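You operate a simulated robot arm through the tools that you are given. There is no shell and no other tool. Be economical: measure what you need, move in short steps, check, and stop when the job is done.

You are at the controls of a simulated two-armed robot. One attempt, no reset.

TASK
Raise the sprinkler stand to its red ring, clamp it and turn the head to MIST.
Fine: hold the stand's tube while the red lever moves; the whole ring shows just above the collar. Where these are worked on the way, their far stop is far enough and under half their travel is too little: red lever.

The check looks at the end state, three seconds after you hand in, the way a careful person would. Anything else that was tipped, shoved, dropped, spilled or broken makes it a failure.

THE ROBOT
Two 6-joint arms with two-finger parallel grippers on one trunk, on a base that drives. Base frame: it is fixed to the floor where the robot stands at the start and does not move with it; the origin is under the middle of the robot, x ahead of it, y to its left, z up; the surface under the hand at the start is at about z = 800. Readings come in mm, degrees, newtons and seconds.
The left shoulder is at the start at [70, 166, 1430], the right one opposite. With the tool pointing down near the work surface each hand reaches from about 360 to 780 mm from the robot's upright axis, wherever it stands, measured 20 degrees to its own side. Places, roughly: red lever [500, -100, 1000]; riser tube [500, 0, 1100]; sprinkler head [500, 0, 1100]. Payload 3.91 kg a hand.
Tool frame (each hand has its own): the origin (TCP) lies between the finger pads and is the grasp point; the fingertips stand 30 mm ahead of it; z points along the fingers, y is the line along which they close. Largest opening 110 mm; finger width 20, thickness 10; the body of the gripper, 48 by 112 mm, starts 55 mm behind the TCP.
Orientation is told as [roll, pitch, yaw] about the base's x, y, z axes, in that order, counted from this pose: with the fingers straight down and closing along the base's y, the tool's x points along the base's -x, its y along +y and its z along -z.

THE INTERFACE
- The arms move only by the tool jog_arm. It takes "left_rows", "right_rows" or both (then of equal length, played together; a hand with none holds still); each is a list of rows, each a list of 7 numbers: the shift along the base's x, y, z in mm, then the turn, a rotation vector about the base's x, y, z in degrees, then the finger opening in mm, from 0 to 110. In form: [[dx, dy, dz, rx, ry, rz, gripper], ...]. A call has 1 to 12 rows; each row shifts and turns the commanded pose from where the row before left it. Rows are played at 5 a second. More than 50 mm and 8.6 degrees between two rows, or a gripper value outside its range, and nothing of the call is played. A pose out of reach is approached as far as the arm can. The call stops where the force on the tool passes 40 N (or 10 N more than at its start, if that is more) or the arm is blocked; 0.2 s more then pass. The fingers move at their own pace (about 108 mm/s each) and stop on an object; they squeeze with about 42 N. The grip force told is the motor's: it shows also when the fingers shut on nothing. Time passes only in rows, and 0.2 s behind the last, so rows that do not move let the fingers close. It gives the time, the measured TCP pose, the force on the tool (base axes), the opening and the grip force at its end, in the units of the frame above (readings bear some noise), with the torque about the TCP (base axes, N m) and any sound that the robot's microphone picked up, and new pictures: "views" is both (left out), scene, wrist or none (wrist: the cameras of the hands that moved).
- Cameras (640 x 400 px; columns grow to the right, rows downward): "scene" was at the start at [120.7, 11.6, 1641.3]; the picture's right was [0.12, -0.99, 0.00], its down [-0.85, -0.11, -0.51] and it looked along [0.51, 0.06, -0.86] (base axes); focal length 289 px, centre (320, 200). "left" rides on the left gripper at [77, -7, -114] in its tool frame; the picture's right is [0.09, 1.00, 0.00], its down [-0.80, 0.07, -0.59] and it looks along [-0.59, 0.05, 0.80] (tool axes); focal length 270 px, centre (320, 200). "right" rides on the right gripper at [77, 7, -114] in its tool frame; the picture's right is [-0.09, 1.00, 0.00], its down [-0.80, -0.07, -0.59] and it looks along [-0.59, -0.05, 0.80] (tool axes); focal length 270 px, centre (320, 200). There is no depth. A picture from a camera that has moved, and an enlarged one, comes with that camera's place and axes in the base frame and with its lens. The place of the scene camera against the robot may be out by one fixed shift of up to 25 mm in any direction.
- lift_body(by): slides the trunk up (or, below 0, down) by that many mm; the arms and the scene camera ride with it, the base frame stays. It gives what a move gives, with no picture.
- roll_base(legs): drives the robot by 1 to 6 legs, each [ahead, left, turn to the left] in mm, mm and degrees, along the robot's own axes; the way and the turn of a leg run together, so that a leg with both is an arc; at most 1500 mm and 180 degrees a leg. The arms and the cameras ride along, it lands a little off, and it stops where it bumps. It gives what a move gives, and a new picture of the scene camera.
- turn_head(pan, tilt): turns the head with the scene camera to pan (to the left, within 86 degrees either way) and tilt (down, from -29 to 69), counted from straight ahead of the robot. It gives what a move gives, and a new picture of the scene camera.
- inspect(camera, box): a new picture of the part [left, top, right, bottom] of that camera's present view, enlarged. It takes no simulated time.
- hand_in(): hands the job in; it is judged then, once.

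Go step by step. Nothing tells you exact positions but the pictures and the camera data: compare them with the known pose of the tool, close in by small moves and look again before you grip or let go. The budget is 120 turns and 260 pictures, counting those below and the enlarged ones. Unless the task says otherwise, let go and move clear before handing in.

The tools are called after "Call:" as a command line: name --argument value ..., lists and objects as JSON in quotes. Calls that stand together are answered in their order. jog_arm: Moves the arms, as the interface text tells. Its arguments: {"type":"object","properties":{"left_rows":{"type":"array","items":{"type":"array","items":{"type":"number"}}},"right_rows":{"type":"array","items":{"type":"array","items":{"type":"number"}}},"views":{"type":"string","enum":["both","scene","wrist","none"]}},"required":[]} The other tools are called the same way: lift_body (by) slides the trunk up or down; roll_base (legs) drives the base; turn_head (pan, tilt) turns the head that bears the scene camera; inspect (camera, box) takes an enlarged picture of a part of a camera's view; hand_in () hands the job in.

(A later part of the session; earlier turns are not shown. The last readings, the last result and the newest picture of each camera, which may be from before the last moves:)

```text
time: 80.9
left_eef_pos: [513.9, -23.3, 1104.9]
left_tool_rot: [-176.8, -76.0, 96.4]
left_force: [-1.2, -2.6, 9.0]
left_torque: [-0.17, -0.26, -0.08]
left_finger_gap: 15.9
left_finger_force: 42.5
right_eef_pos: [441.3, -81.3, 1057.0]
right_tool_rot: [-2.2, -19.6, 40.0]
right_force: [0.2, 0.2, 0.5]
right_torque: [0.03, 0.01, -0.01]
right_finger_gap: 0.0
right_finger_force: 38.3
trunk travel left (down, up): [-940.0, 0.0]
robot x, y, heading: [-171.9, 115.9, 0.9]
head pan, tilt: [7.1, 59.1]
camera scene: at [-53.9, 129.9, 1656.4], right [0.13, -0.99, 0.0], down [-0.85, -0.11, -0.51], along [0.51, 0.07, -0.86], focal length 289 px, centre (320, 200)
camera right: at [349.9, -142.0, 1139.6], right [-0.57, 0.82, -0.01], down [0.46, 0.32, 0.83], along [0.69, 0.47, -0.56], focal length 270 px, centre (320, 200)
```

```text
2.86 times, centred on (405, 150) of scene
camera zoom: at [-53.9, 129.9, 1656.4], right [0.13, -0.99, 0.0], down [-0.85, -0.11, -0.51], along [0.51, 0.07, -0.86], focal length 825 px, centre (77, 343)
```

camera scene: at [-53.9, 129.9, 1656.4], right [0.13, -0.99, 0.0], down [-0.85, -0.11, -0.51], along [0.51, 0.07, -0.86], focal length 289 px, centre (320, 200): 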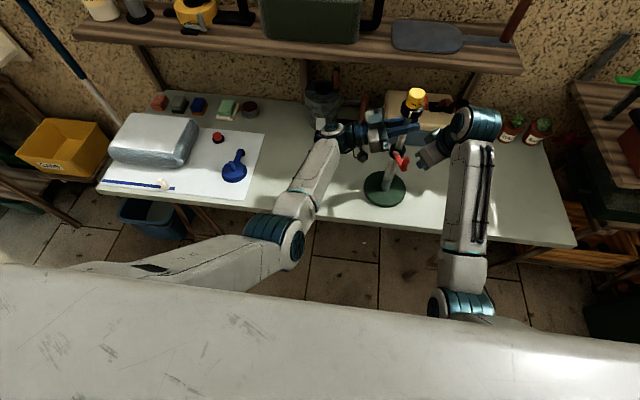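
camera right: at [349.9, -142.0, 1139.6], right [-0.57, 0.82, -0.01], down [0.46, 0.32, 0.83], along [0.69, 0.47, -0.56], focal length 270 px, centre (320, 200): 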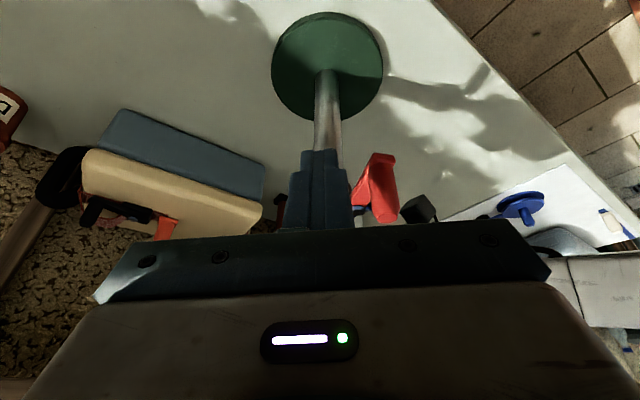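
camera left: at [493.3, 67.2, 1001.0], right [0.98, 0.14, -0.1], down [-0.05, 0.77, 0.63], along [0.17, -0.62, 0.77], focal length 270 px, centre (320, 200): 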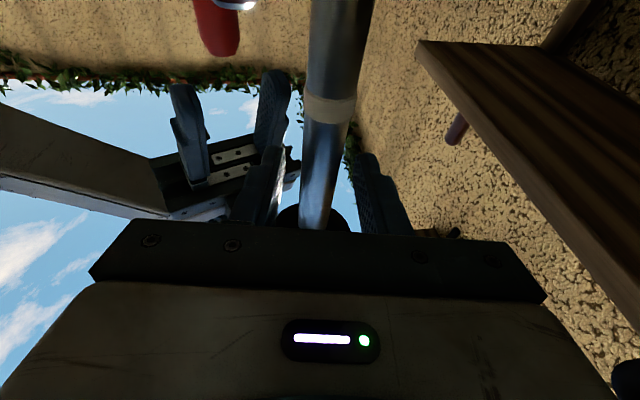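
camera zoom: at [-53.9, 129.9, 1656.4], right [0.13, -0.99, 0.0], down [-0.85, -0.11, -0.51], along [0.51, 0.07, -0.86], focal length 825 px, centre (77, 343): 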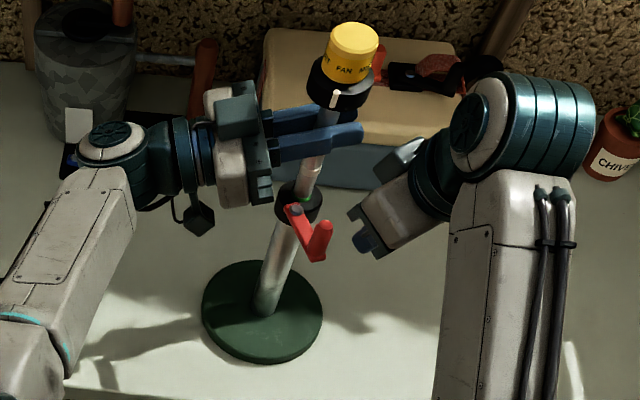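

Now push the knob in +y.

Call:
jog_arm --right_rows '[[0, 6, 0, 0, 0, 0, 0], [0, 6, 0, 0, 0, 0, 0], [0, 6, 0, 0, 0, 0, 0], [-1, 6, 0, 0, 0, 0, 0], [-1, 6, 0, 0, 0, 0, 0], [-1, 6, 0, 0, 0, 0, 0], [-1, 6, 0, 0, 0, 0, 0]]'

Call:
inspect --camera "right" --box '[240, 60, 440, 240]'

Call:
inspect --camera "scene" --box '[360, 80, 450, 220]'

```text
time: 82.5
left_eef_pos: [515.5, -22.1, 1104.4]
left_tool_rot: [-176.3, -76.1, 95.9]
left_force: [1.2, 2.7, -2.4]
left_torque: [0.34, -0.18, -0.02]
left_finger_gap: 15.8
left_finger_force: 42.1
right_eef_pos: [438.7, -37.3, 1055.8]
right_tool_rot: [-2.1, -19.5, 40.0]
right_force: [-0.3, -1.0, 0.6]
right_torque: [-0.01, 0.02, -0.01]
right_finger_gap: 0.0
right_finger_force: 37.2
trunk travel left (down, up): [-940.0, 0.0]
robot x, y, heading: [-170.6, 114.3, 0.2]
head pan, tilt: [7.1, 59.1]
camera scene: at [-51.4, 130.5, 1656.1], right [0.13, -0.99, 0.0], down [-0.85, -0.11, -0.51], along [0.51, 0.07, -0.86], focal length 289 px, centre (320, 200)
camera right: at [348.2, -99.9, 1137.4], right [-0.57, 0.82, 0.0], down [0.46, 0.32, 0.83], along [0.68, 0.47, -0.56], focal length 270 px, centre (320, 200)
```

scene: 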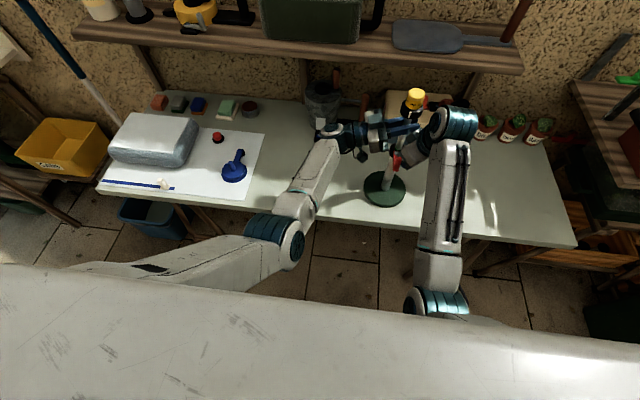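
right: 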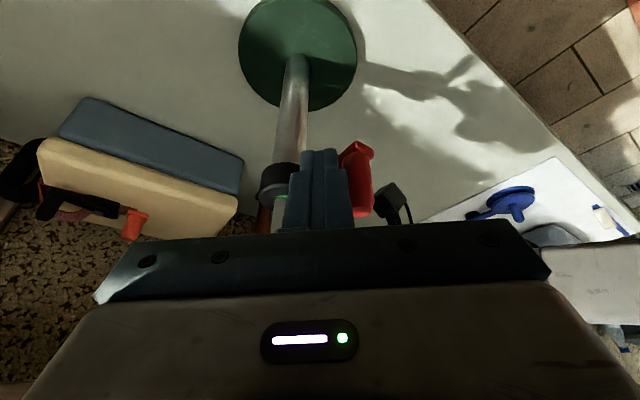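

```text
2.22 times, centred on (340, 150) of right
camera zoom: at [348.2, -99.9, 1137.4], right [-0.57, 0.82, 0.0], down [0.46, 0.32, 0.83], along [0.68, 0.47, -0.56], focal length 601 px, centre (276, 311)
```

zoom: 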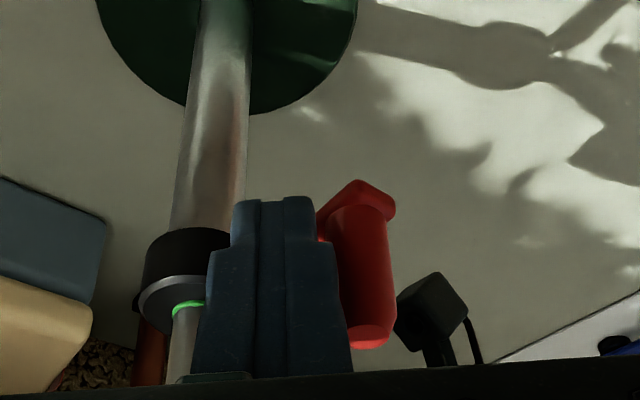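

```text
2.86 times, centred on (405, 150) of scene
camera zoom: at [-51.4, 130.5, 1656.1], right [0.13, -0.99, 0.0], down [-0.85, -0.11, -0.51], along [0.51, 0.07, -0.86], focal length 825 px, centre (77, 343)
```

zoom: 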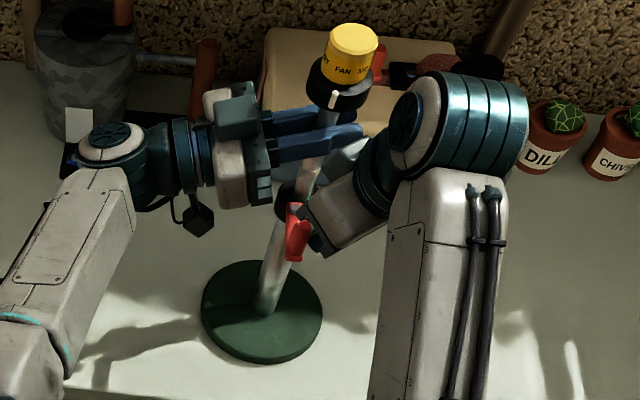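

That works with about 1 N. Keep pushing toward the far stop.

Call:
jog_arm --right_rows '[[0, 5, 0, 0, 0, 0, 0], [0, 5, 0, 0, 0, 0, 0], [0.5, 5, 0, 0, 0, 0, 0], [0.5, 5, 0, 0, 0, 0, 0]]' --views "none"

Call:
inspect --camera "right" --box '[240, 60, 440, 240]'

Call:
inspect --camera "scene" --box '[360, 80, 450, 220]'

```text
time: 83.5
left_eef_pos: [516.4, -22.4, 1103.9]
left_tool_rot: [-176.8, -76.0, 96.2]
left_force: [1.5, 6.0, -1.9]
left_torque: [0.42, -0.44, -0.39]
left_finger_gap: 15.9
left_finger_force: 42.2
right_eef_pos: [438.6, -19.8, 1056.5]
right_tool_rot: [-2.0, -19.5, 40.0]
right_force: [-1.7, -4.8, 1.5]
right_torque: [0.06, -0.03, 0.05]
right_finger_gap: 0.0
right_finger_force: 37.3
trunk travel left (down, up): [-940.0, 0.0]
robot x, y, heading: [-172.3, 117.8, 0.4]
head pan, tilt: [7.1, 59.1]
```

```text
2.22 times, centred on (340, 150) of right
camera zoom: at [347.8, -80.2, 1138.3], right [-0.57, 0.82, 0.0], down [0.46, 0.32, 0.83], along [0.68, 0.47, -0.56], focal length 601 px, centre (276, 311)
```

zoom: 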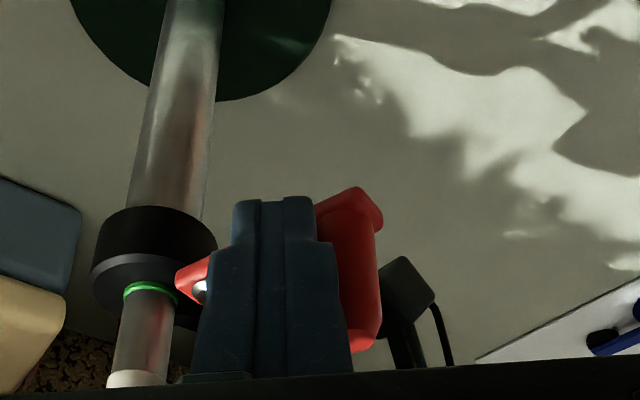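

```text
2.86 times, centred on (405, 150) of scene
camera zoom: at [-51.4, 130.6, 1656.2], right [0.13, -0.99, 0.0], down [-0.85, -0.11, -0.51], along [0.51, 0.07, -0.86], focal length 825 px, centre (77, 343)
```

zoom: 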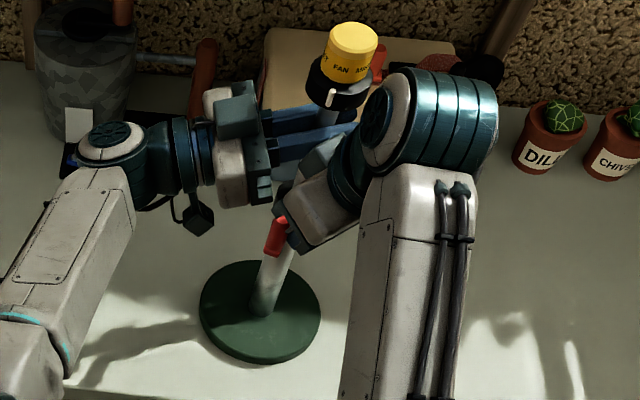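

The lever hit its far stop (about 5 N, the stand just starting to turn). Back the right hand off and raise the riser.

Call:
jog_arm --right_rows '[[0, -10, 0, 0, 0, 0, 0], [0, -20, 0, 0, 0, 0, 0], [0, -30, 10, 0, 0, 0, 0], [0, -40, 20, 0, 0, 0, 0], [0, -30, 20, 0, 0, 0, 0]]' --views "none"

Call:
jog_arm --left_rows '[[0, 0, 4, 0, 0, 0, 10], [0, 0, 4, 0, 0, 0, 10], [0, 0, 4, 0, 0, 0, 10]]' --views "none"

Call:
inspect --camera "scene" --box '[360, 80, 450, 220]'

Call:
inspect --camera "right" --box '[300, 40, 460, 230]'

```text
time: 84.7
left_eef_pos: [514.2, -23.6, 1103.7]
left_tool_rot: [-176.6, -76.1, 96.1]
left_force: [-0.2, -1.9, 0.4]
left_torque: [-0.57, -0.21, -0.1]
left_finger_gap: 15.8
left_finger_force: 41.9
right_eef_pos: [438.8, -149.8, 1105.8]
right_tool_rot: [-2.0, -19.6, 40.0]
right_force: [-0.2, -0.3, -0.2]
right_torque: [0.02, 0.0, 0.01]
right_finger_gap: 0.0
right_finger_force: 37.5
trunk travel left (down, up): [-940.0, 0.0]
robot x, y, heading: [-174.6, 117.0, 0.4]
head pan, tilt: [7.1, 59.1]
```

```text
time: 85.5
left_eef_pos: [516.4, -20.9, 1115.4]
left_tool_rot: [-176.3, -76.0, 95.8]
left_force: [-0.4, -0.5, -2.0]
left_torque: [-0.22, -0.08, -0.06]
left_finger_gap: 15.8
left_finger_force: 41.8
right_eef_pos: [437.6, -149.2, 1107.0]
right_tool_rot: [-2.0, -19.5, 40.0]
right_force: [0.0, -0.2, 0.2]
right_torque: [0.03, -0.02, 0.0]
right_finger_gap: 0.1
right_finger_force: 37.2
trunk travel left (down, up): [-940.0, 0.0]
robot x, y, heading: [-174.6, 122.2, 0.2]
head pan, tilt: [7.1, 59.1]
```

```text
2.86 times, centred on (405, 150) of scene
camera zoom: at [-51.2, 130.1, 1656.2], right [0.13, -0.99, 0.0], down [-0.85, -0.11, -0.51], along [0.51, 0.07, -0.86], focal length 825 px, centre (77, 343)
```

zoom: 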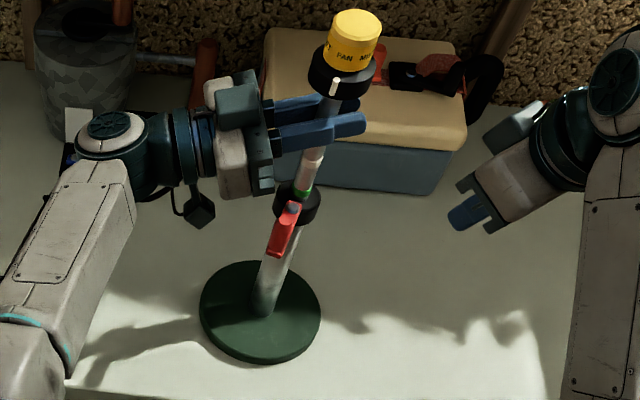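

```text
2.11 times, centred on (380, 135) of right
camera zoom: at [347.7, -209.7, 1187.8], right [-0.57, 0.82, 0.0], down [0.46, 0.32, 0.83], along [0.68, 0.47, -0.56], focal length 569 px, centre (194, 337)
```

zoom: 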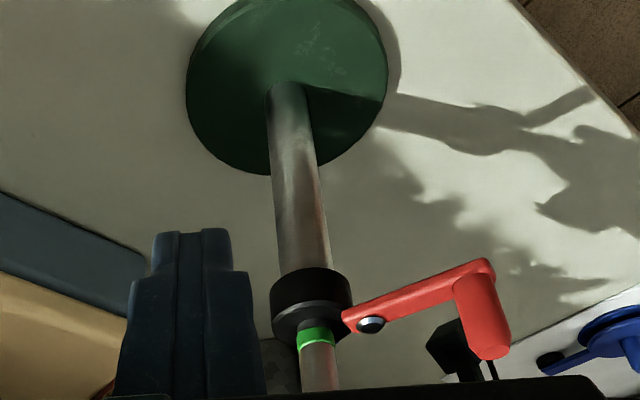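

The riser slides freely, the base stays put and the green ring is fully above the collar. Raising further.

Call:
jog_arm --left_rows '[[0, 0, 4, 0, 0, 0, 10], [0, 0, 4, 0, 0, 0, 10], [0, 0, 4, 0, 0, 0, 10], [0, 0, 4, 0, 0, 0, 10]]' --views "none"

Call:
inspect --camera "scene" --box '[360, 80, 450, 220]'

Call:
inspect --camera "right" --box '[300, 40, 460, 230]'

```text
time: 86.5
left_eef_pos: [515.4, -22.6, 1132.4]
left_tool_rot: [-176.5, -76.1, 95.9]
left_force: [-0.1, -0.6, -2.1]
left_torque: [-0.25, -0.18, -0.06]
left_finger_gap: 16.1
left_finger_force: 41.7
right_eef_pos: [438.9, -148.4, 1105.0]
right_tool_rot: [-2.0, -19.4, 40.0]
right_force: [-0.2, 0.1, -0.6]
right_torque: [0.03, 0.03, -0.01]
right_finger_gap: 0.1
right_finger_force: 38.1
trunk travel left (down, up): [-940.0, 0.0]
robot x, y, heading: [-167.1, 117.4, 0.4]
head pan, tilt: [7.1, 59.1]
```

```text
2.86 times, centred on (405, 150) of scene
camera zoom: at [-51.3, 129.5, 1656.2], right [0.13, -0.99, 0.0], down [-0.85, -0.11, -0.51], along [0.51, 0.07, -0.86], focal length 825 px, centre (77, 343)
```

zoom: 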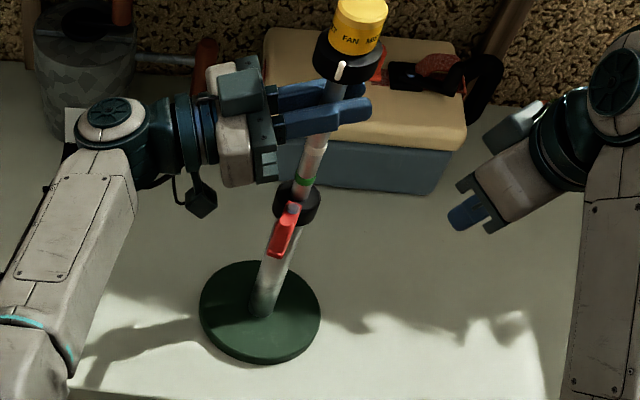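

```text
2.11 times, centred on (380, 135) of right
camera zoom: at [347.7, -210.1, 1187.6], right [-0.57, 0.82, 0.0], down [0.46, 0.32, 0.83], along [0.68, 0.47, -0.56], focal length 569 px, centre (194, 337)
```

zoom: 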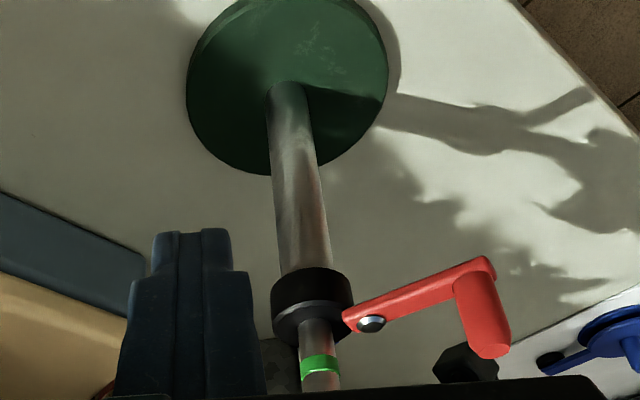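

Call:
jog_arm --left_rows '[[0, 0, 4, 0, 0, 0, 10], [0, 0, 4, 0, 0, 0, 10], [0, 0, 3, 0, 0, 0, 10]]' --views "none"

Call:
inspect --camera "right" --box '[340, 140, 440, 230]'

```text
time: 87.3
left_eef_pos: [516.2, -21.7, 1143.7]
left_tool_rot: [-176.5, -76.0, 96.0]
left_force: [0.1, -0.1, -2.4]
left_torque: [0.01, -0.06, -0.01]
left_finger_gap: 15.9
left_finger_force: 41.8
right_eef_pos: [439.1, -148.2, 1106.0]
right_tool_rot: [-2.0, -19.5, 40.0]
right_force: [-0.1, -0.2, -0.9]
right_torque: [-0.04, -0.01, 0.0]
right_finger_gap: 0.1
right_finger_force: 37.7
trunk travel left (down, up): [-940.0, 0.0]
robot x, y, heading: [-170.4, 118.2, 0.5]
head pan, tilt: [7.1, 59.1]
```

```text
4.44 times, centred on (390, 185) of right
camera zoom: at [347.8, -209.8, 1187.7], right [-0.57, 0.82, 0.0], down [0.46, 0.32, 0.83], along [0.68, 0.47, -0.56], focal length 1201 px, centre (9, 267)
```

zoom: 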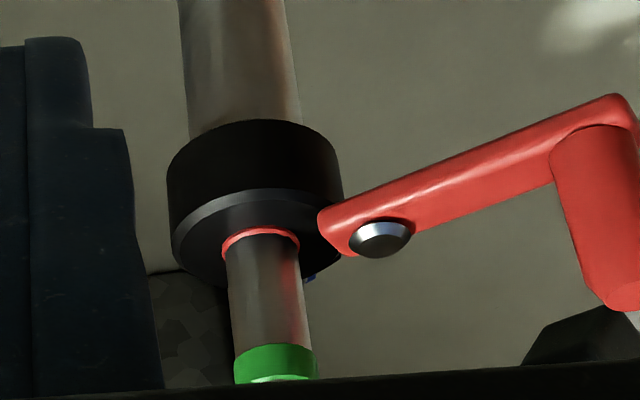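

The red ring is emerging. Raise a few mm more.

Call:
jog_arm --left_rows '[[0, 0, 3, 0, 0, 0, 10], [0, 0, 3, 0, 0, 0, 10]]' --views "none"

Call:
inspect --camera "right" --box '[340, 140, 440, 230]'

Call:
inspect --camera "scene" --box '[375, 110, 425, 160]'

```text
time: 87.9
left_eef_pos: [516.4, -22.8, 1147.9]
left_tool_rot: [-176.5, -76.1, 96.0]
left_force: [0.2, 0.8, -2.3]
left_torque: [-0.01, -0.11, 0.01]
left_finger_gap: 15.8
left_finger_force: 42.4
right_eef_pos: [439.4, -149.2, 1105.5]
right_tool_rot: [-2.1, -19.5, 40.0]
right_force: [-0.2, 0.2, 0.5]
right_torque: [-0.01, 0.01, 0.03]
right_finger_gap: 0.0
right_finger_force: 37.3
trunk travel left (down, up): [-940.0, 0.0]
robot x, y, heading: [-175.0, 117.2, 0.2]
head pan, tilt: [7.1, 59.1]
```

```text
4.44 times, centred on (390, 185) of right
camera zoom: at [347.7, -210.0, 1187.6], right [-0.57, 0.82, 0.0], down [0.46, 0.32, 0.83], along [0.68, 0.47, -0.56], focal length 1201 px, centre (9, 267)
```

zoom: 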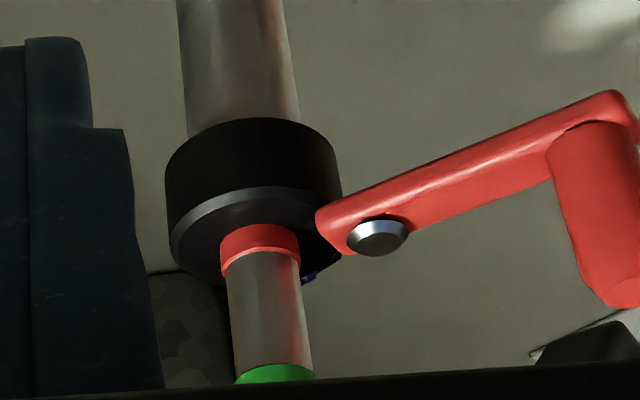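

```text
8.00 times, centred on (400, 135) of scene
camera zoom: at [-51.2, 129.6, 1656.2], right [0.13, -0.99, 0.0], down [-0.85, -0.11, -0.51], along [0.51, 0.07, -0.86], focal length 2310 px, centre (-320, 720)
```

zoom: 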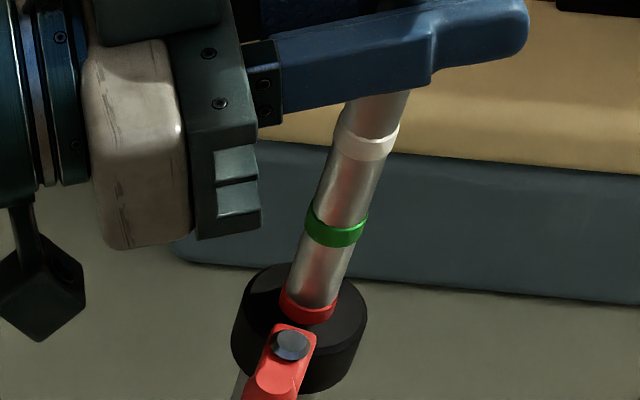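

Almost the whole red ring is out. Another 2.5 mm so its lower edge just clears the collar.

Call:
jog_arm --left_rows '[[0, 0, 2.5, 0, 0, 0, 10], [0, 0, 0, 0, 0, 0, 10]]' --views "none"

Call:
inspect --camera "right" --box '[350, 160, 410, 220]'

Call:
inspect --camera "scene" --box '[385, 125, 415, 155]'

```text
time: 88.5
left_eef_pos: [515.9, -22.5, 1152.7]
left_tool_rot: [-176.8, -76.2, 96.2]
left_force: [0.0, 0.0, -1.5]
left_torque: [-0.22, -0.2, -0.05]
left_finger_gap: 15.9
left_finger_force: 42.0
right_eef_pos: [438.3, -148.3, 1105.2]
right_tool_rot: [-2.0, -19.5, 40.0]
right_force: [0.6, 0.3, -0.1]
right_torque: [-0.03, 0.0, -0.01]
right_finger_gap: 0.1
right_finger_force: 37.4
trunk travel left (down, up): [-940.0, 0.0]
robot x, y, heading: [-172.4, 117.3, 0.5]
head pan, tilt: [7.1, 59.1]
```

```text
6.67 times, centred on (380, 190) of right
camera zoom: at [347.7, -210.0, 1187.7], right [-0.57, 0.82, 0.0], down [0.46, 0.32, 0.83], along [0.68, 0.47, -0.56], focal length 1802 px, centre (-80, 267)
```

zoom: 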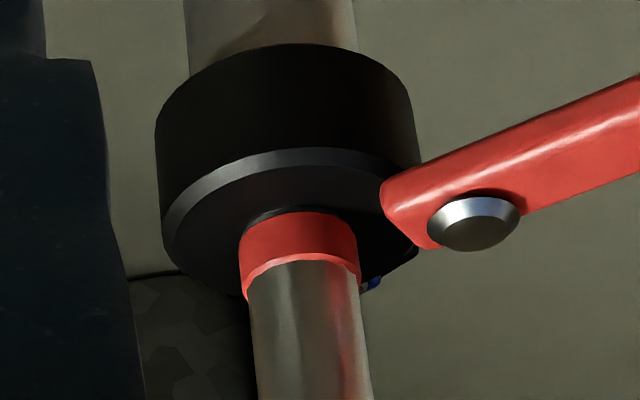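

```text
13.33 times, centred on (400, 140) of scene
camera zoom: at [-51.3, 129.7, 1656.2], right [0.13, -0.99, 0.0], down [-0.85, -0.11, -0.51], along [0.51, 0.07, -0.86], focal length 3849 px, centre (-747, 1000)
```

zoom: 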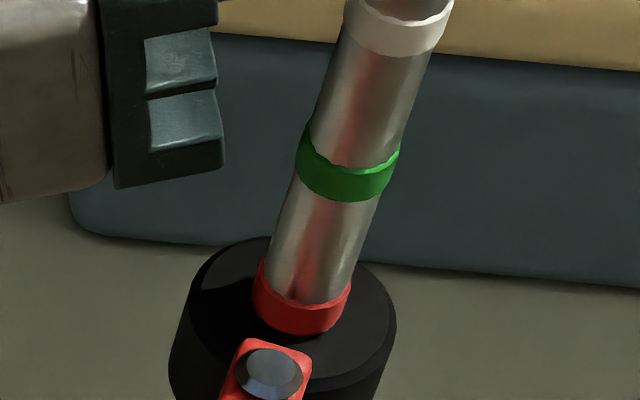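

The ring is just about fully out; add 1.5 mm for margin, since settling could lower it a touch.

Call:
jog_arm --left_rows '[[0, 0, 1.5, 0, 0, 0, 10], [0, 0, 0, 0, 0, 0, 10]]' --views "none"

Call:
inspect --camera "right" --box '[350, 160, 410, 220]'

Call:
inspect --camera "scene" --box '[385, 125, 415, 155]'

```text
time: 89.1
left_eef_pos: [516.3, -22.3, 1152.3]
left_tool_rot: [-176.5, -76.1, 96.0]
left_force: [-0.4, -0.9, -1.0]
left_torque: [-0.22, -0.17, -0.07]
left_finger_gap: 15.8
left_finger_force: 41.9
right_eef_pos: [439.6, -148.6, 1104.4]
right_tool_rot: [-2.0, -19.5, 40.0]
right_force: [0.2, -0.1, -0.3]
right_torque: [-0.04, 0.0, -0.05]
right_finger_gap: 0.0
right_finger_force: 37.8
trunk travel left (down, up): [-940.0, 0.0]
robot x, y, heading: [-169.5, 119.0, 0.5]
head pan, tilt: [7.1, 59.1]
```

```text
6.67 times, centred on (380, 190) of right
camera zoom: at [347.8, -210.0, 1187.6], right [-0.57, 0.82, 0.0], down [0.46, 0.32, 0.83], along [0.68, 0.47, -0.56], focal length 1802 px, centre (-80, 267)
```

zoom: 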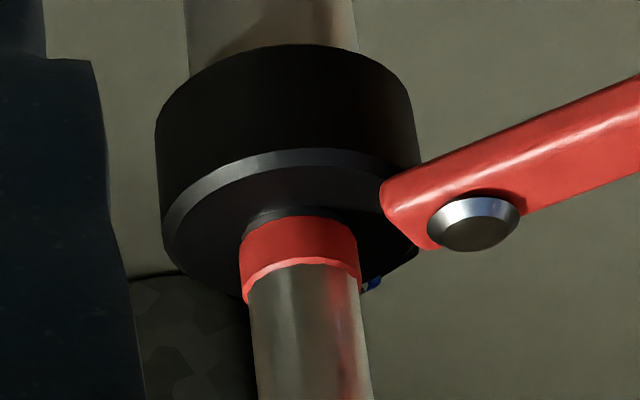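

```text
13.33 times, centred on (400, 140) of scene
camera zoom: at [-51.2, 129.7, 1656.2], right [0.13, -0.99, 0.0], down [-0.85, -0.11, -0.51], along [0.51, 0.07, -0.86], focal length 3849 px, centre (-747, 1000)
```

zoom: 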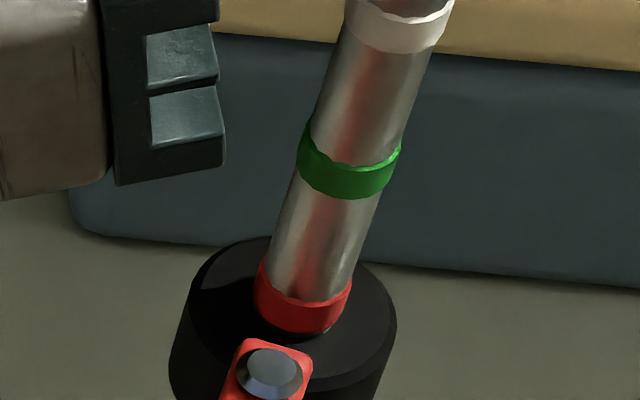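

The whole red ring now shows with a sliver of gap. Next clamp: the right hand opens into a fork and approaches the knob, now near (442,7), from above.

Call:
jog_arm --right_rows '[[-2, 30, 1, 0, 0, -5, 30], [-2, 35, 1, 0, 0, -5, 50], [-2, 35, 1, 0, 0, 0, 50], [-1, 36, 0, 0, 0, 0, 50]]'

Call:
inspect --camera "right" --box '[220, 60, 440, 240]'

Call:
inspect --camera "scene" --box '[360, 80, 450, 220]'

```text
time: 90.1
left_eef_pos: [516.7, -21.7, 1154.3]
left_tool_rot: [-176.5, -76.0, 96.0]
left_force: [-0.8, -1.1, 0.2]
left_torque: [-0.15, -0.17, 0.0]
left_finger_gap: 15.7
left_finger_force: 41.9
right_eef_pos: [429.9, -11.1, 1108.9]
right_tool_rot: [-2.3, -19.4, 30.0]
right_force: [0.3, -0.4, 0.7]
right_torque: [-0.03, -0.01, -0.02]
right_finger_gap: 49.9
right_finger_force: 0.0
trunk travel left (down, up): [-940.0, 0.0]
robot x, y, heading: [-172.1, 117.3, 0.3]
head pan, tilt: [7.1, 59.1]
camera scene: at [-51.6, 132.9, 1656.2], right [0.13, -0.99, 0.0], down [-0.85, -0.11, -0.51], along [0.51, 0.07, -0.86], focal length 289 px, centre (320, 200)
camera right: at [329.5, -54.7, 1191.0], right [-0.41, 0.91, -0.01], down [0.51, 0.24, 0.83], along [0.76, 0.34, -0.56], focal length 270 px, centre (320, 200)
```

scene: 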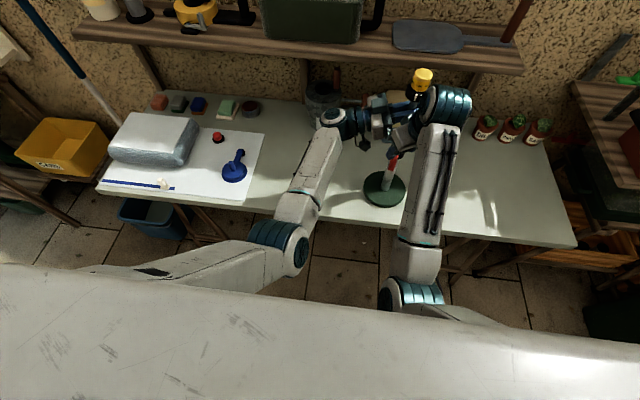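
right: 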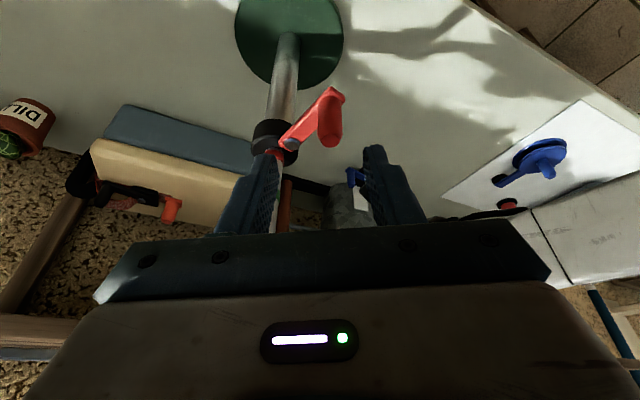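

```text
2.22 times, centred on (330, 150) of right
camera zoom: at [329.5, -54.7, 1191.0], right [-0.41, 0.91, -0.01], down [0.51, 0.24, 0.83], along [0.76, 0.34, -0.56], focal length 601 px, centre (298, 311)
```

zoom: 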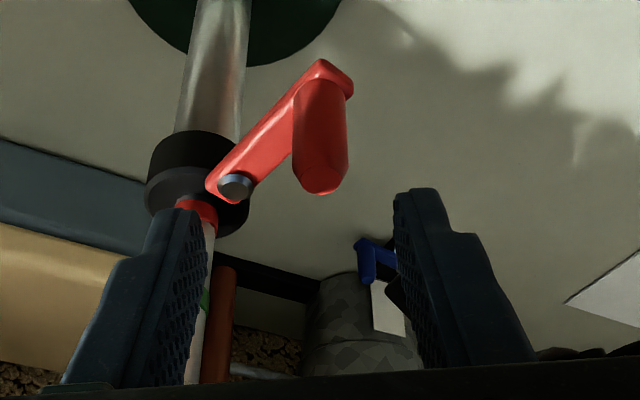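

```text
2.86 times, centred on (405, 150) of scene
camera zoom: at [-51.6, 132.9, 1656.2], right [0.13, -0.99, 0.0], down [-0.85, -0.11, -0.51], along [0.51, 0.07, -0.86], focal length 825 px, centre (77, 343)
```

zoom: 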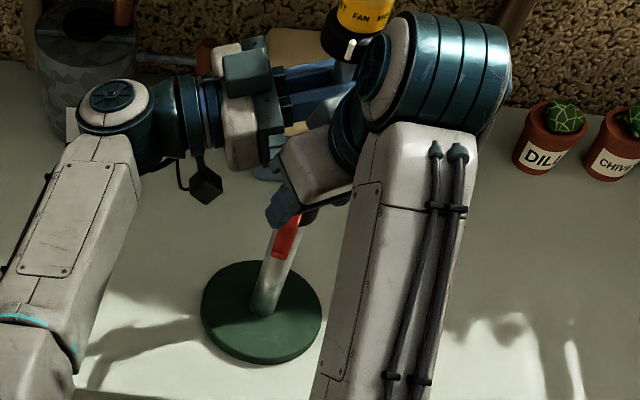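

Knob at (445,4), reachable. Descend over it and narrow the fork.

Call:
jog_arm --right_rows '[[5, 3, -18, 0, 0, 0, 50], [6, 4, -18, 0, 0, 0, 50], [6, 4, -17, 0, 0, 0, 50], [0, 0, 0, 0, 0, 0, 36], [0, 0, 0, 0, 0, 0, 24]]' --views "none"

Call:
inspect --camera "right" --box '[220, 60, 440, 240]'

```text
time: 90.9
left_eef_pos: [515.6, -20.5, 1146.8]
left_tool_rot: [-175.9, -76.3, 95.5]
left_force: [-0.3, 1.4, -1.3]
left_torque: [-0.41, -0.28, -0.07]
left_finger_gap: 15.8
left_finger_force: 42.0
right_eef_pos: [448.7, -4.9, 1058.6]
right_tool_rot: [-2.4, -19.7, 29.8]
right_force: [-1.2, -1.1, 0.2]
right_torque: [0.27, 0.2, -0.09]
right_finger_gap: 37.7
right_finger_force: 1.6
trunk travel left (down, up): [-940.0, 0.0]
robot x, y, heading: [-172.9, 119.6, -0.0]
head pan, tilt: [7.1, 59.1]
stopped in row 4 (left hand): the force on the tool passed its limit at 42 N (the readings are from after the stop); the commanded pose is now the measured one
```

```text
2.22 times, centred on (330, 150) of right
camera zoom: at [348.1, -49.4, 1140.4], right [-0.41, 0.91, -0.01], down [0.5, 0.24, 0.83], along [0.76, 0.34, -0.56], focal length 601 px, centre (298, 311)
```

zoom: 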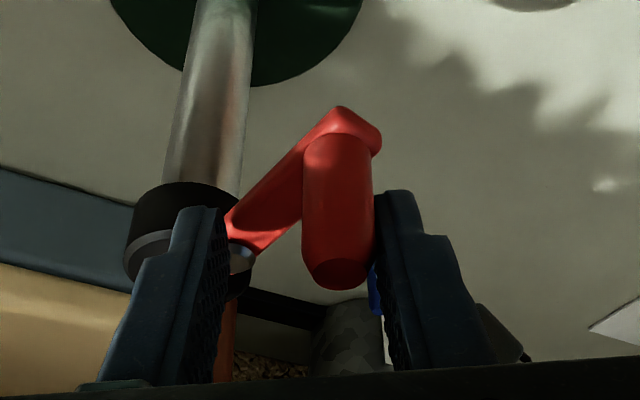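

The right hand brushed the left one and pushed the riser down a few mm. I'll swing the lever partway, away from the left hand but still unclamped, then restore the ring height.

Call:
jog_arm --right_rows '[[-1, -5, 0, 0, 0, 0, 34], [-1.5, -6, 0, 0, 0, 0, 28], [-0.5, -6.4, 0, 0, 0, 2, 24], [0.3, -6.4, 0, 0, 0, 3, 24]]' --views "none"

Call:
inspect --camera "right" --box '[220, 60, 440, 240]'

Call:
inspect --camera "scene" --box '[360, 80, 450, 220]'

```text
time: 91.9
left_eef_pos: [516.7, -21.6, 1148.2]
left_tool_rot: [-175.8, -76.5, 95.7]
left_force: [0.8, 0.8, -1.3]
left_torque: [-0.18, -0.47, 0.1]
left_finger_gap: 16.1
left_finger_force: 41.7
right_eef_pos: [446.4, -31.0, 1058.4]
right_tool_rot: [-2.6, -19.6, 34.9]
right_force: [-1.1, 0.1, 0.7]
right_torque: [0.03, -0.01, 0.0]
right_finger_gap: 24.4
right_finger_force: 0.7
trunk travel left (down, up): [-940.0, 0.0]
robot x, y, heading: [-174.8, 121.2, 0.5]
head pan, tilt: [7.1, 59.1]
```

```text
2.22 times, centred on (330, 150) of right
camera zoom: at [350.0, -82.6, 1140.1], right [-0.49, 0.87, -0.01], down [0.48, 0.28, 0.83], along [0.73, 0.4, -0.55], focal length 601 px, centre (298, 311)
```

zoom: 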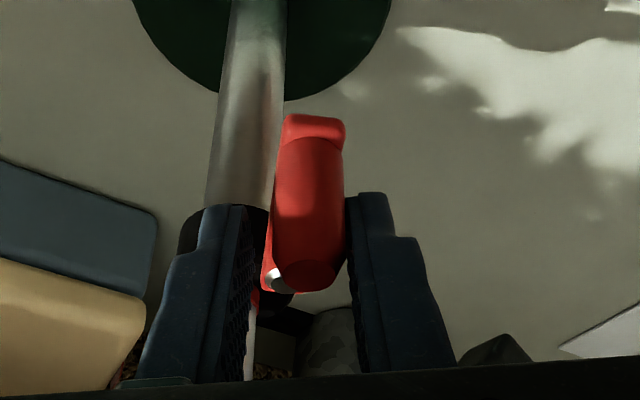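

```text
2.86 times, centred on (405, 150) of scene
camera zoom: at [-51.6, 129.5, 1656.2], right [0.13, -0.99, 0.0], down [-0.85, -0.11, -0.51], along [0.51, 0.07, -0.86], focal length 825 px, centre (77, 343)
```

zoom: 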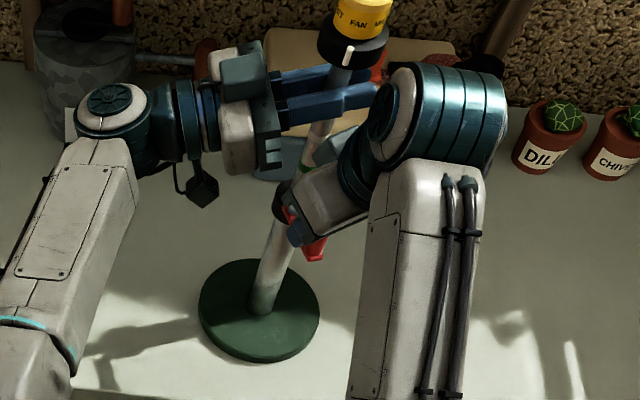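

Call:
inspect --camera "scene" --box '[380, 120, 420, 160]'

Call:
inspect --camera "left" --box '[220, 0, 420, 200]'

```text
10.00 times, centred on (400, 140) of scene
camera zoom: at [-51.6, 129.5, 1656.2], right [0.13, -0.99, 0.0], down [-0.85, -0.11, -0.51], along [0.51, 0.07, -0.86], focal length 2887 px, centre (-480, 800)
```

zoom: 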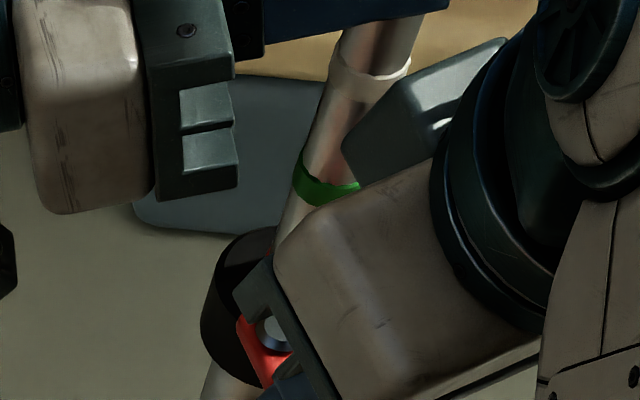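

```text
2.00 times, centred on (320, 100) of left
camera zoom: at [492.4, 69.2, 1045.3], right [0.98, 0.14, -0.1], down [-0.05, 0.77, 0.64], along [0.17, -0.62, 0.76], focal length 541 px, centre (320, 400)
```

zoom: 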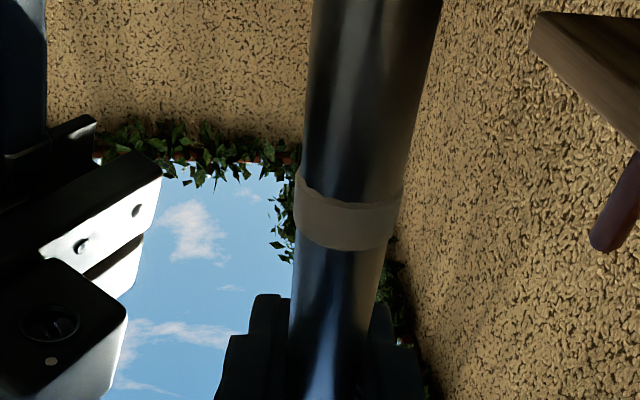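

The view is blocked. Lift the right hand off the knob and aside, raise the riser 5 mm and look.

Call:
jog_arm --left_rows '[[0, 0, 0, 0, 0, 0, 10], [0, 0, 0, 0, 0, 0, 10], [0, 0, 0, 0, 0, 0, 10], [0, 0, 0, 0, 0, 0, 10], [0, 0, 0, 0, 0, 0, 10], [0, 0, 2, 0, 0, 0, 10], [0, 0, 3, 0, 0, 0, 10]]' --right_rows '[[0, 0, 0, 0, 0, 0, 40], [0, 0, 0, 0, 0, 0, 40], [-5, -3, 18, 0, 0, 0, 40], [-5, -4, 18, 0, 0, 0, 40], [-5, -15, 14, 0, 0, 0, 40], [0, -45, 0, 0, 0, 0, 40], [0, -45, 0, 0, 0, 0, 40]]' --views "none"

Call:
inspect --camera "scene" --box '[385, 125, 415, 155]'

Call:
inspect --camera "right" --box '[300, 40, 480, 230]'

```text
time: 93.5
left_eef_pos: [515.4, -24.0, 1151.2]
left_tool_rot: [-175.9, -76.7, 95.5]
left_force: [0.5, -1.2, -5.8]
left_torque: [-0.02, -0.01, 0.0]
left_finger_gap: 15.8
left_finger_force: 42.0
right_eef_pos: [431.0, -145.9, 1104.7]
right_tool_rot: [-2.2, -19.8, 34.8]
right_force: [0.1, 0.2, 0.4]
right_torque: [0.02, -0.02, 0.01]
right_finger_gap: 40.0
right_finger_force: 0.1
trunk travel left (down, up): [-940.0, 0.0]
robot x, y, heading: [-170.2, 117.8, 0.4]
head pan, tilt: [7.1, 59.1]
```

```text
13.33 times, centred on (400, 140) of scene
camera zoom: at [-50.9, 125.2, 1656.1], right [0.13, -0.99, 0.0], down [-0.85, -0.11, -0.51], along [0.51, 0.07, -0.86], focal length 3849 px, centre (-747, 1000)
```

zoom: 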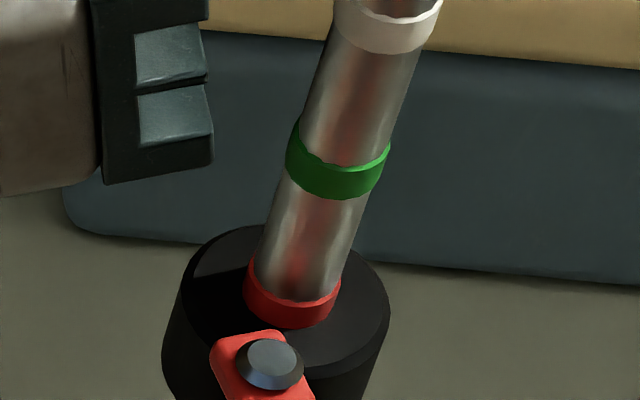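

```text
2.11 times, centred on (390, 135) of right
camera zoom: at [334.9, -198.8, 1186.7], right [-0.49, 0.87, -0.01], down [0.48, 0.28, 0.83], along [0.73, 0.4, -0.55], focal length 569 px, centre (173, 337)
```

zoom: 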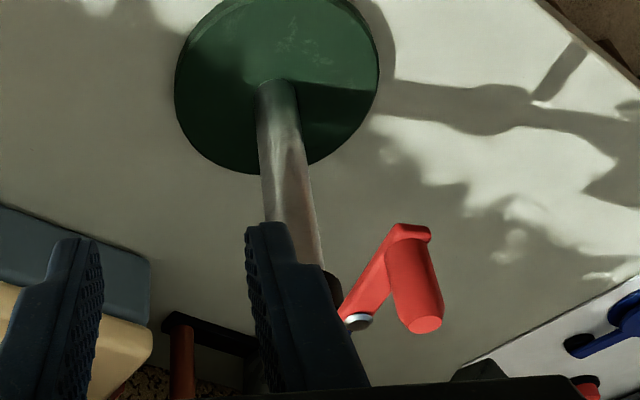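

Ring is about 1 mm short of fully clear, and the partly engaged clamp is lifting the stand. Lower 3 mm, then push the lever open again with closed fingers.

Call:
jog_arm --left_rows '[[0, 0, -2, 0, 0, 0, 10], [0, 0, -1, 0, 0, 0, 10], [0, 0, 0, 0, 0, 0, 10], [0, 0, 0, 0, 0, 0, 10], [0, 0, 0, 0, 0, 0, 10], [0, 0, 0, 0, 0, 0, 10]]' --right_rows '[[2, 25, 0, 0, 0, 5, 0], [3, 30, 0, 0, 0, 0, 0], [3, 10, 0, 0, 0, 0, 0], [2, 0, -17, 0, 0, 0, 0], [1, 0, -17, 0, 0, 0, 0], [0, 0, -16, 0, 0, 0, 0]]' --views "none"

Call:
jog_arm --right_rows '[[0, 6, 0, 0, 0, 0, 0], [0, 6, 0, 0, 0, 0, 0], [0, 6, 0, 0, 0, 0, 0], [-1, 6, 0, 0, 0, 0, 0], [-1, 6, 0, 0, 0, 0, 0], [0, 6, 0, 0, 0, 0, 0], [0, 6, 0, 0, 0, 0, 0], [0, 6, 0, 0, 0, 0, 0], [0, 6, 0, 0, 0, 0, 0]]' --views "none"

Call:
inspect --camera "right" --box '[240, 60, 440, 240]'

Call:
inspect --camera "scene" --box '[360, 80, 450, 220]'

```text
time: 94.9
left_eef_pos: [515.2, -22.8, 1149.0]
left_tool_rot: [-175.7, -76.4, 95.5]
left_force: [-0.3, 1.0, -3.5]
left_torque: [0.09, -0.09, 0.04]
left_finger_gap: 15.7
left_finger_force: 42.0
right_eef_pos: [443.0, -75.8, 1055.9]
right_tool_rot: [-2.4, -19.7, 39.8]
right_force: [-0.3, -0.2, 0.0]
right_torque: [0.0, 0.01, 0.02]
right_finger_gap: 0.0
right_finger_force: 38.1
trunk travel left (down, up): [-940.0, 0.0]
robot x, y, heading: [-171.3, 115.8, 0.5]
head pan, tilt: [7.1, 59.1]
```

```text
time: 96.9
left_eef_pos: [514.8, -20.0, 1150.9]
left_tool_rot: [-176.2, -76.4, 95.7]
left_force: [-4.0, 4.7, -2.7]
left_torque: [0.32, -0.4, -0.26]
left_finger_gap: 15.9
left_finger_force: 41.8
right_eef_pos: [441.2, -22.1, 1059.0]
right_tool_rot: [-2.5, -19.9, 39.9]
right_force: [2.1, -5.5, 5.4]
right_torque: [0.07, 0.01, -0.01]
right_finger_gap: 0.0
right_finger_force: 38.2
trunk travel left (down, up): [-940.0, 0.0]
robot x, y, heading: [-171.3, 119.0, 0.4]
head pan, tilt: [7.1, 59.1]
```

```text
2.22 times, centred on (340, 150) of right
camera zoom: at [348.3, -82.4, 1140.6], right [-0.56, 0.83, -0.01], down [0.45, 0.32, 0.83], along [0.69, 0.46, -0.55], focal length 601 px, centre (276, 311)
```

zoom: 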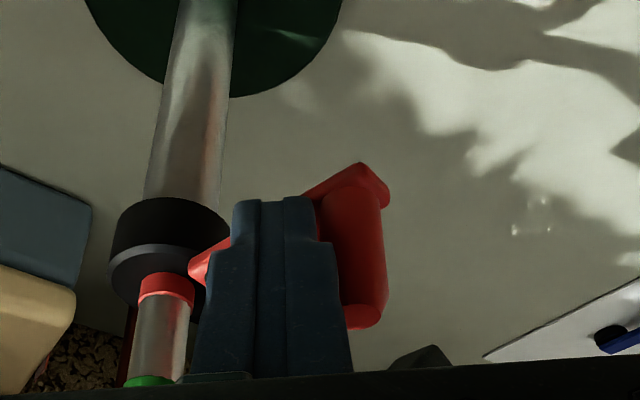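

```text
2.86 times, centred on (405, 150) of scene
camera zoom: at [-52.5, 130.7, 1656.3], right [0.13, -0.99, 0.0], down [-0.85, -0.11, -0.51], along [0.51, 0.07, -0.86], focal length 825 px, centre (77, 343)
```

zoom: 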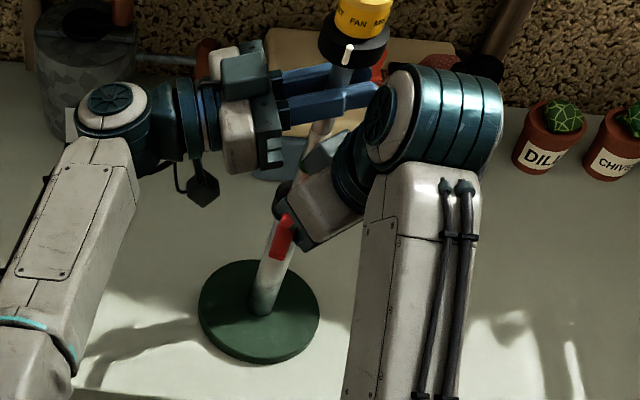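

The lever is open again. Back off the right hand and fine-raise the riser.

Call:
jog_arm --right_rows '[[0, -12, 0, 0, 0, 0, 0], [0, -30, 0, 0, 0, 0, 0], [-5, -40, 10, 0, 0, 0, 0], [-5, -40, 20, 0, 0, 0, 20], [0, 0, 10, 0, 0, 0, 50]]' --left_rows '[[0, 0, 0, 0, 0, 0, 10], [0, 0, 0, 0, 0, 0, 10], [0, 0, 1, 0, 0, 0, 10], [0, 0, 1.5, 0, 0, 0, 10], [0, 0, 0, 0, 0, 0, 10]]' --views "none"

Call:
inspect --camera "scene" --box '[385, 125, 415, 155]'

Call:
inspect --camera "right" --box '[340, 140, 440, 230]'

```text
time: 98.1
left_eef_pos: [515.7, -20.5, 1151.8]
left_tool_rot: [-175.5, -76.4, 95.2]
left_force: [0.5, -1.1, -1.3]
left_torque: [-0.44, -0.24, -0.09]
left_finger_gap: 15.8
left_finger_force: 42.2
right_eef_pos: [432.5, -144.2, 1100.6]
right_tool_rot: [-2.5, -19.7, 39.9]
right_force: [-0.6, 0.0, -0.3]
right_torque: [0.02, 0.03, -0.03]
right_finger_gap: 49.8
right_finger_force: 0.1
trunk travel left (down, up): [-940.0, 0.0]
robot x, y, heading: [-173.3, 116.2, 0.3]
head pan, tilt: [7.1, 59.1]
```

```text
13.33 times, centred on (400, 140) of scene
camera zoom: at [-51.5, 131.1, 1656.2], right [0.13, -0.99, 0.0], down [-0.85, -0.11, -0.51], along [0.51, 0.07, -0.86], focal length 3849 px, centre (-747, 1000)
```

zoom: 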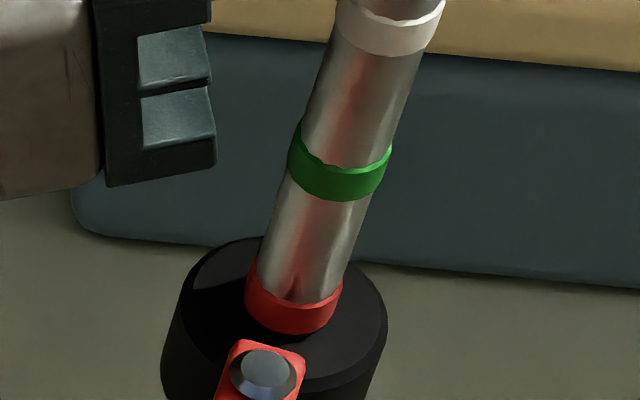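

```text
4.44 times, centred on (390, 185) of right
camera zoom: at [340.7, -205.4, 1183.1], right [-0.56, 0.83, -0.01], down [0.45, 0.32, 0.83], along [0.69, 0.46, -0.55], focal length 1201 px, centre (9, 267)
```

zoom: 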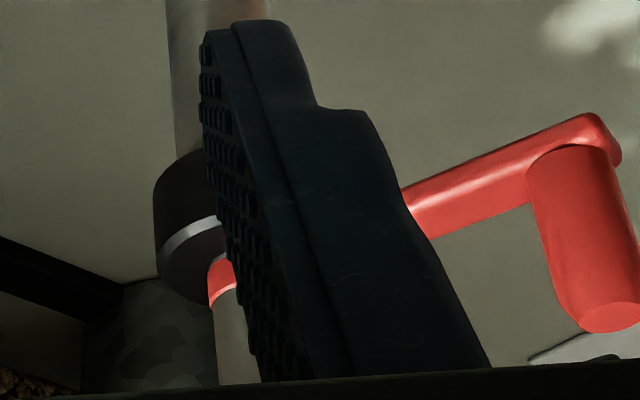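

Matches the state just before fully clear; raise 2 mm more and check.

Call:
jog_arm --left_rows '[[0, 0, 2, 0, 0, 0, 10], [0, 0, 0, 0, 0, 0, 10]]' --right_rows '[[0, -10, 0, 0, 0, 0, 50], [0, -10, 0, 0, 0, 0, 50]]' --views "none"

Call:
inspect --camera "scene" --box '[385, 125, 415, 155]'

```text
time: 98.7
left_eef_pos: [516.8, -22.0, 1154.7]
left_tool_rot: [-175.7, -76.5, 95.5]
left_force: [0.6, 0.2, -3.0]
left_torque: [-0.33, -0.23, -0.05]
left_finger_gap: 15.7
left_finger_force: 41.5
right_eef_pos: [432.4, -164.4, 1098.4]
right_tool_rot: [-2.3, -19.8, 39.8]
right_force: [-0.5, 0.2, -0.6]
right_torque: [0.02, -0.01, -0.02]
right_finger_gap: 50.1
right_finger_force: 0.0
trunk travel left (down, up): [-940.0, 0.0]
robot x, y, heading: [-174.1, 117.5, 0.5]
head pan, tilt: [7.1, 59.1]
```

```text
13.33 times, centred on (400, 140) of scene
camera zoom: at [-51.2, 129.3, 1656.1], right [0.13, -0.99, 0.0], down [-0.85, -0.11, -0.51], along [0.51, 0.07, -0.86], focal length 3849 px, centre (-747, 1000)
```

zoom: 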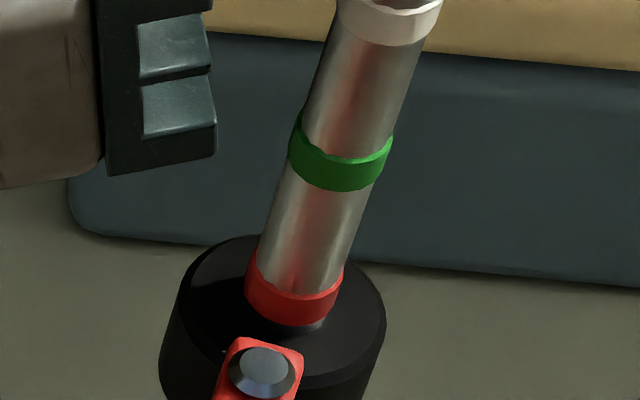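

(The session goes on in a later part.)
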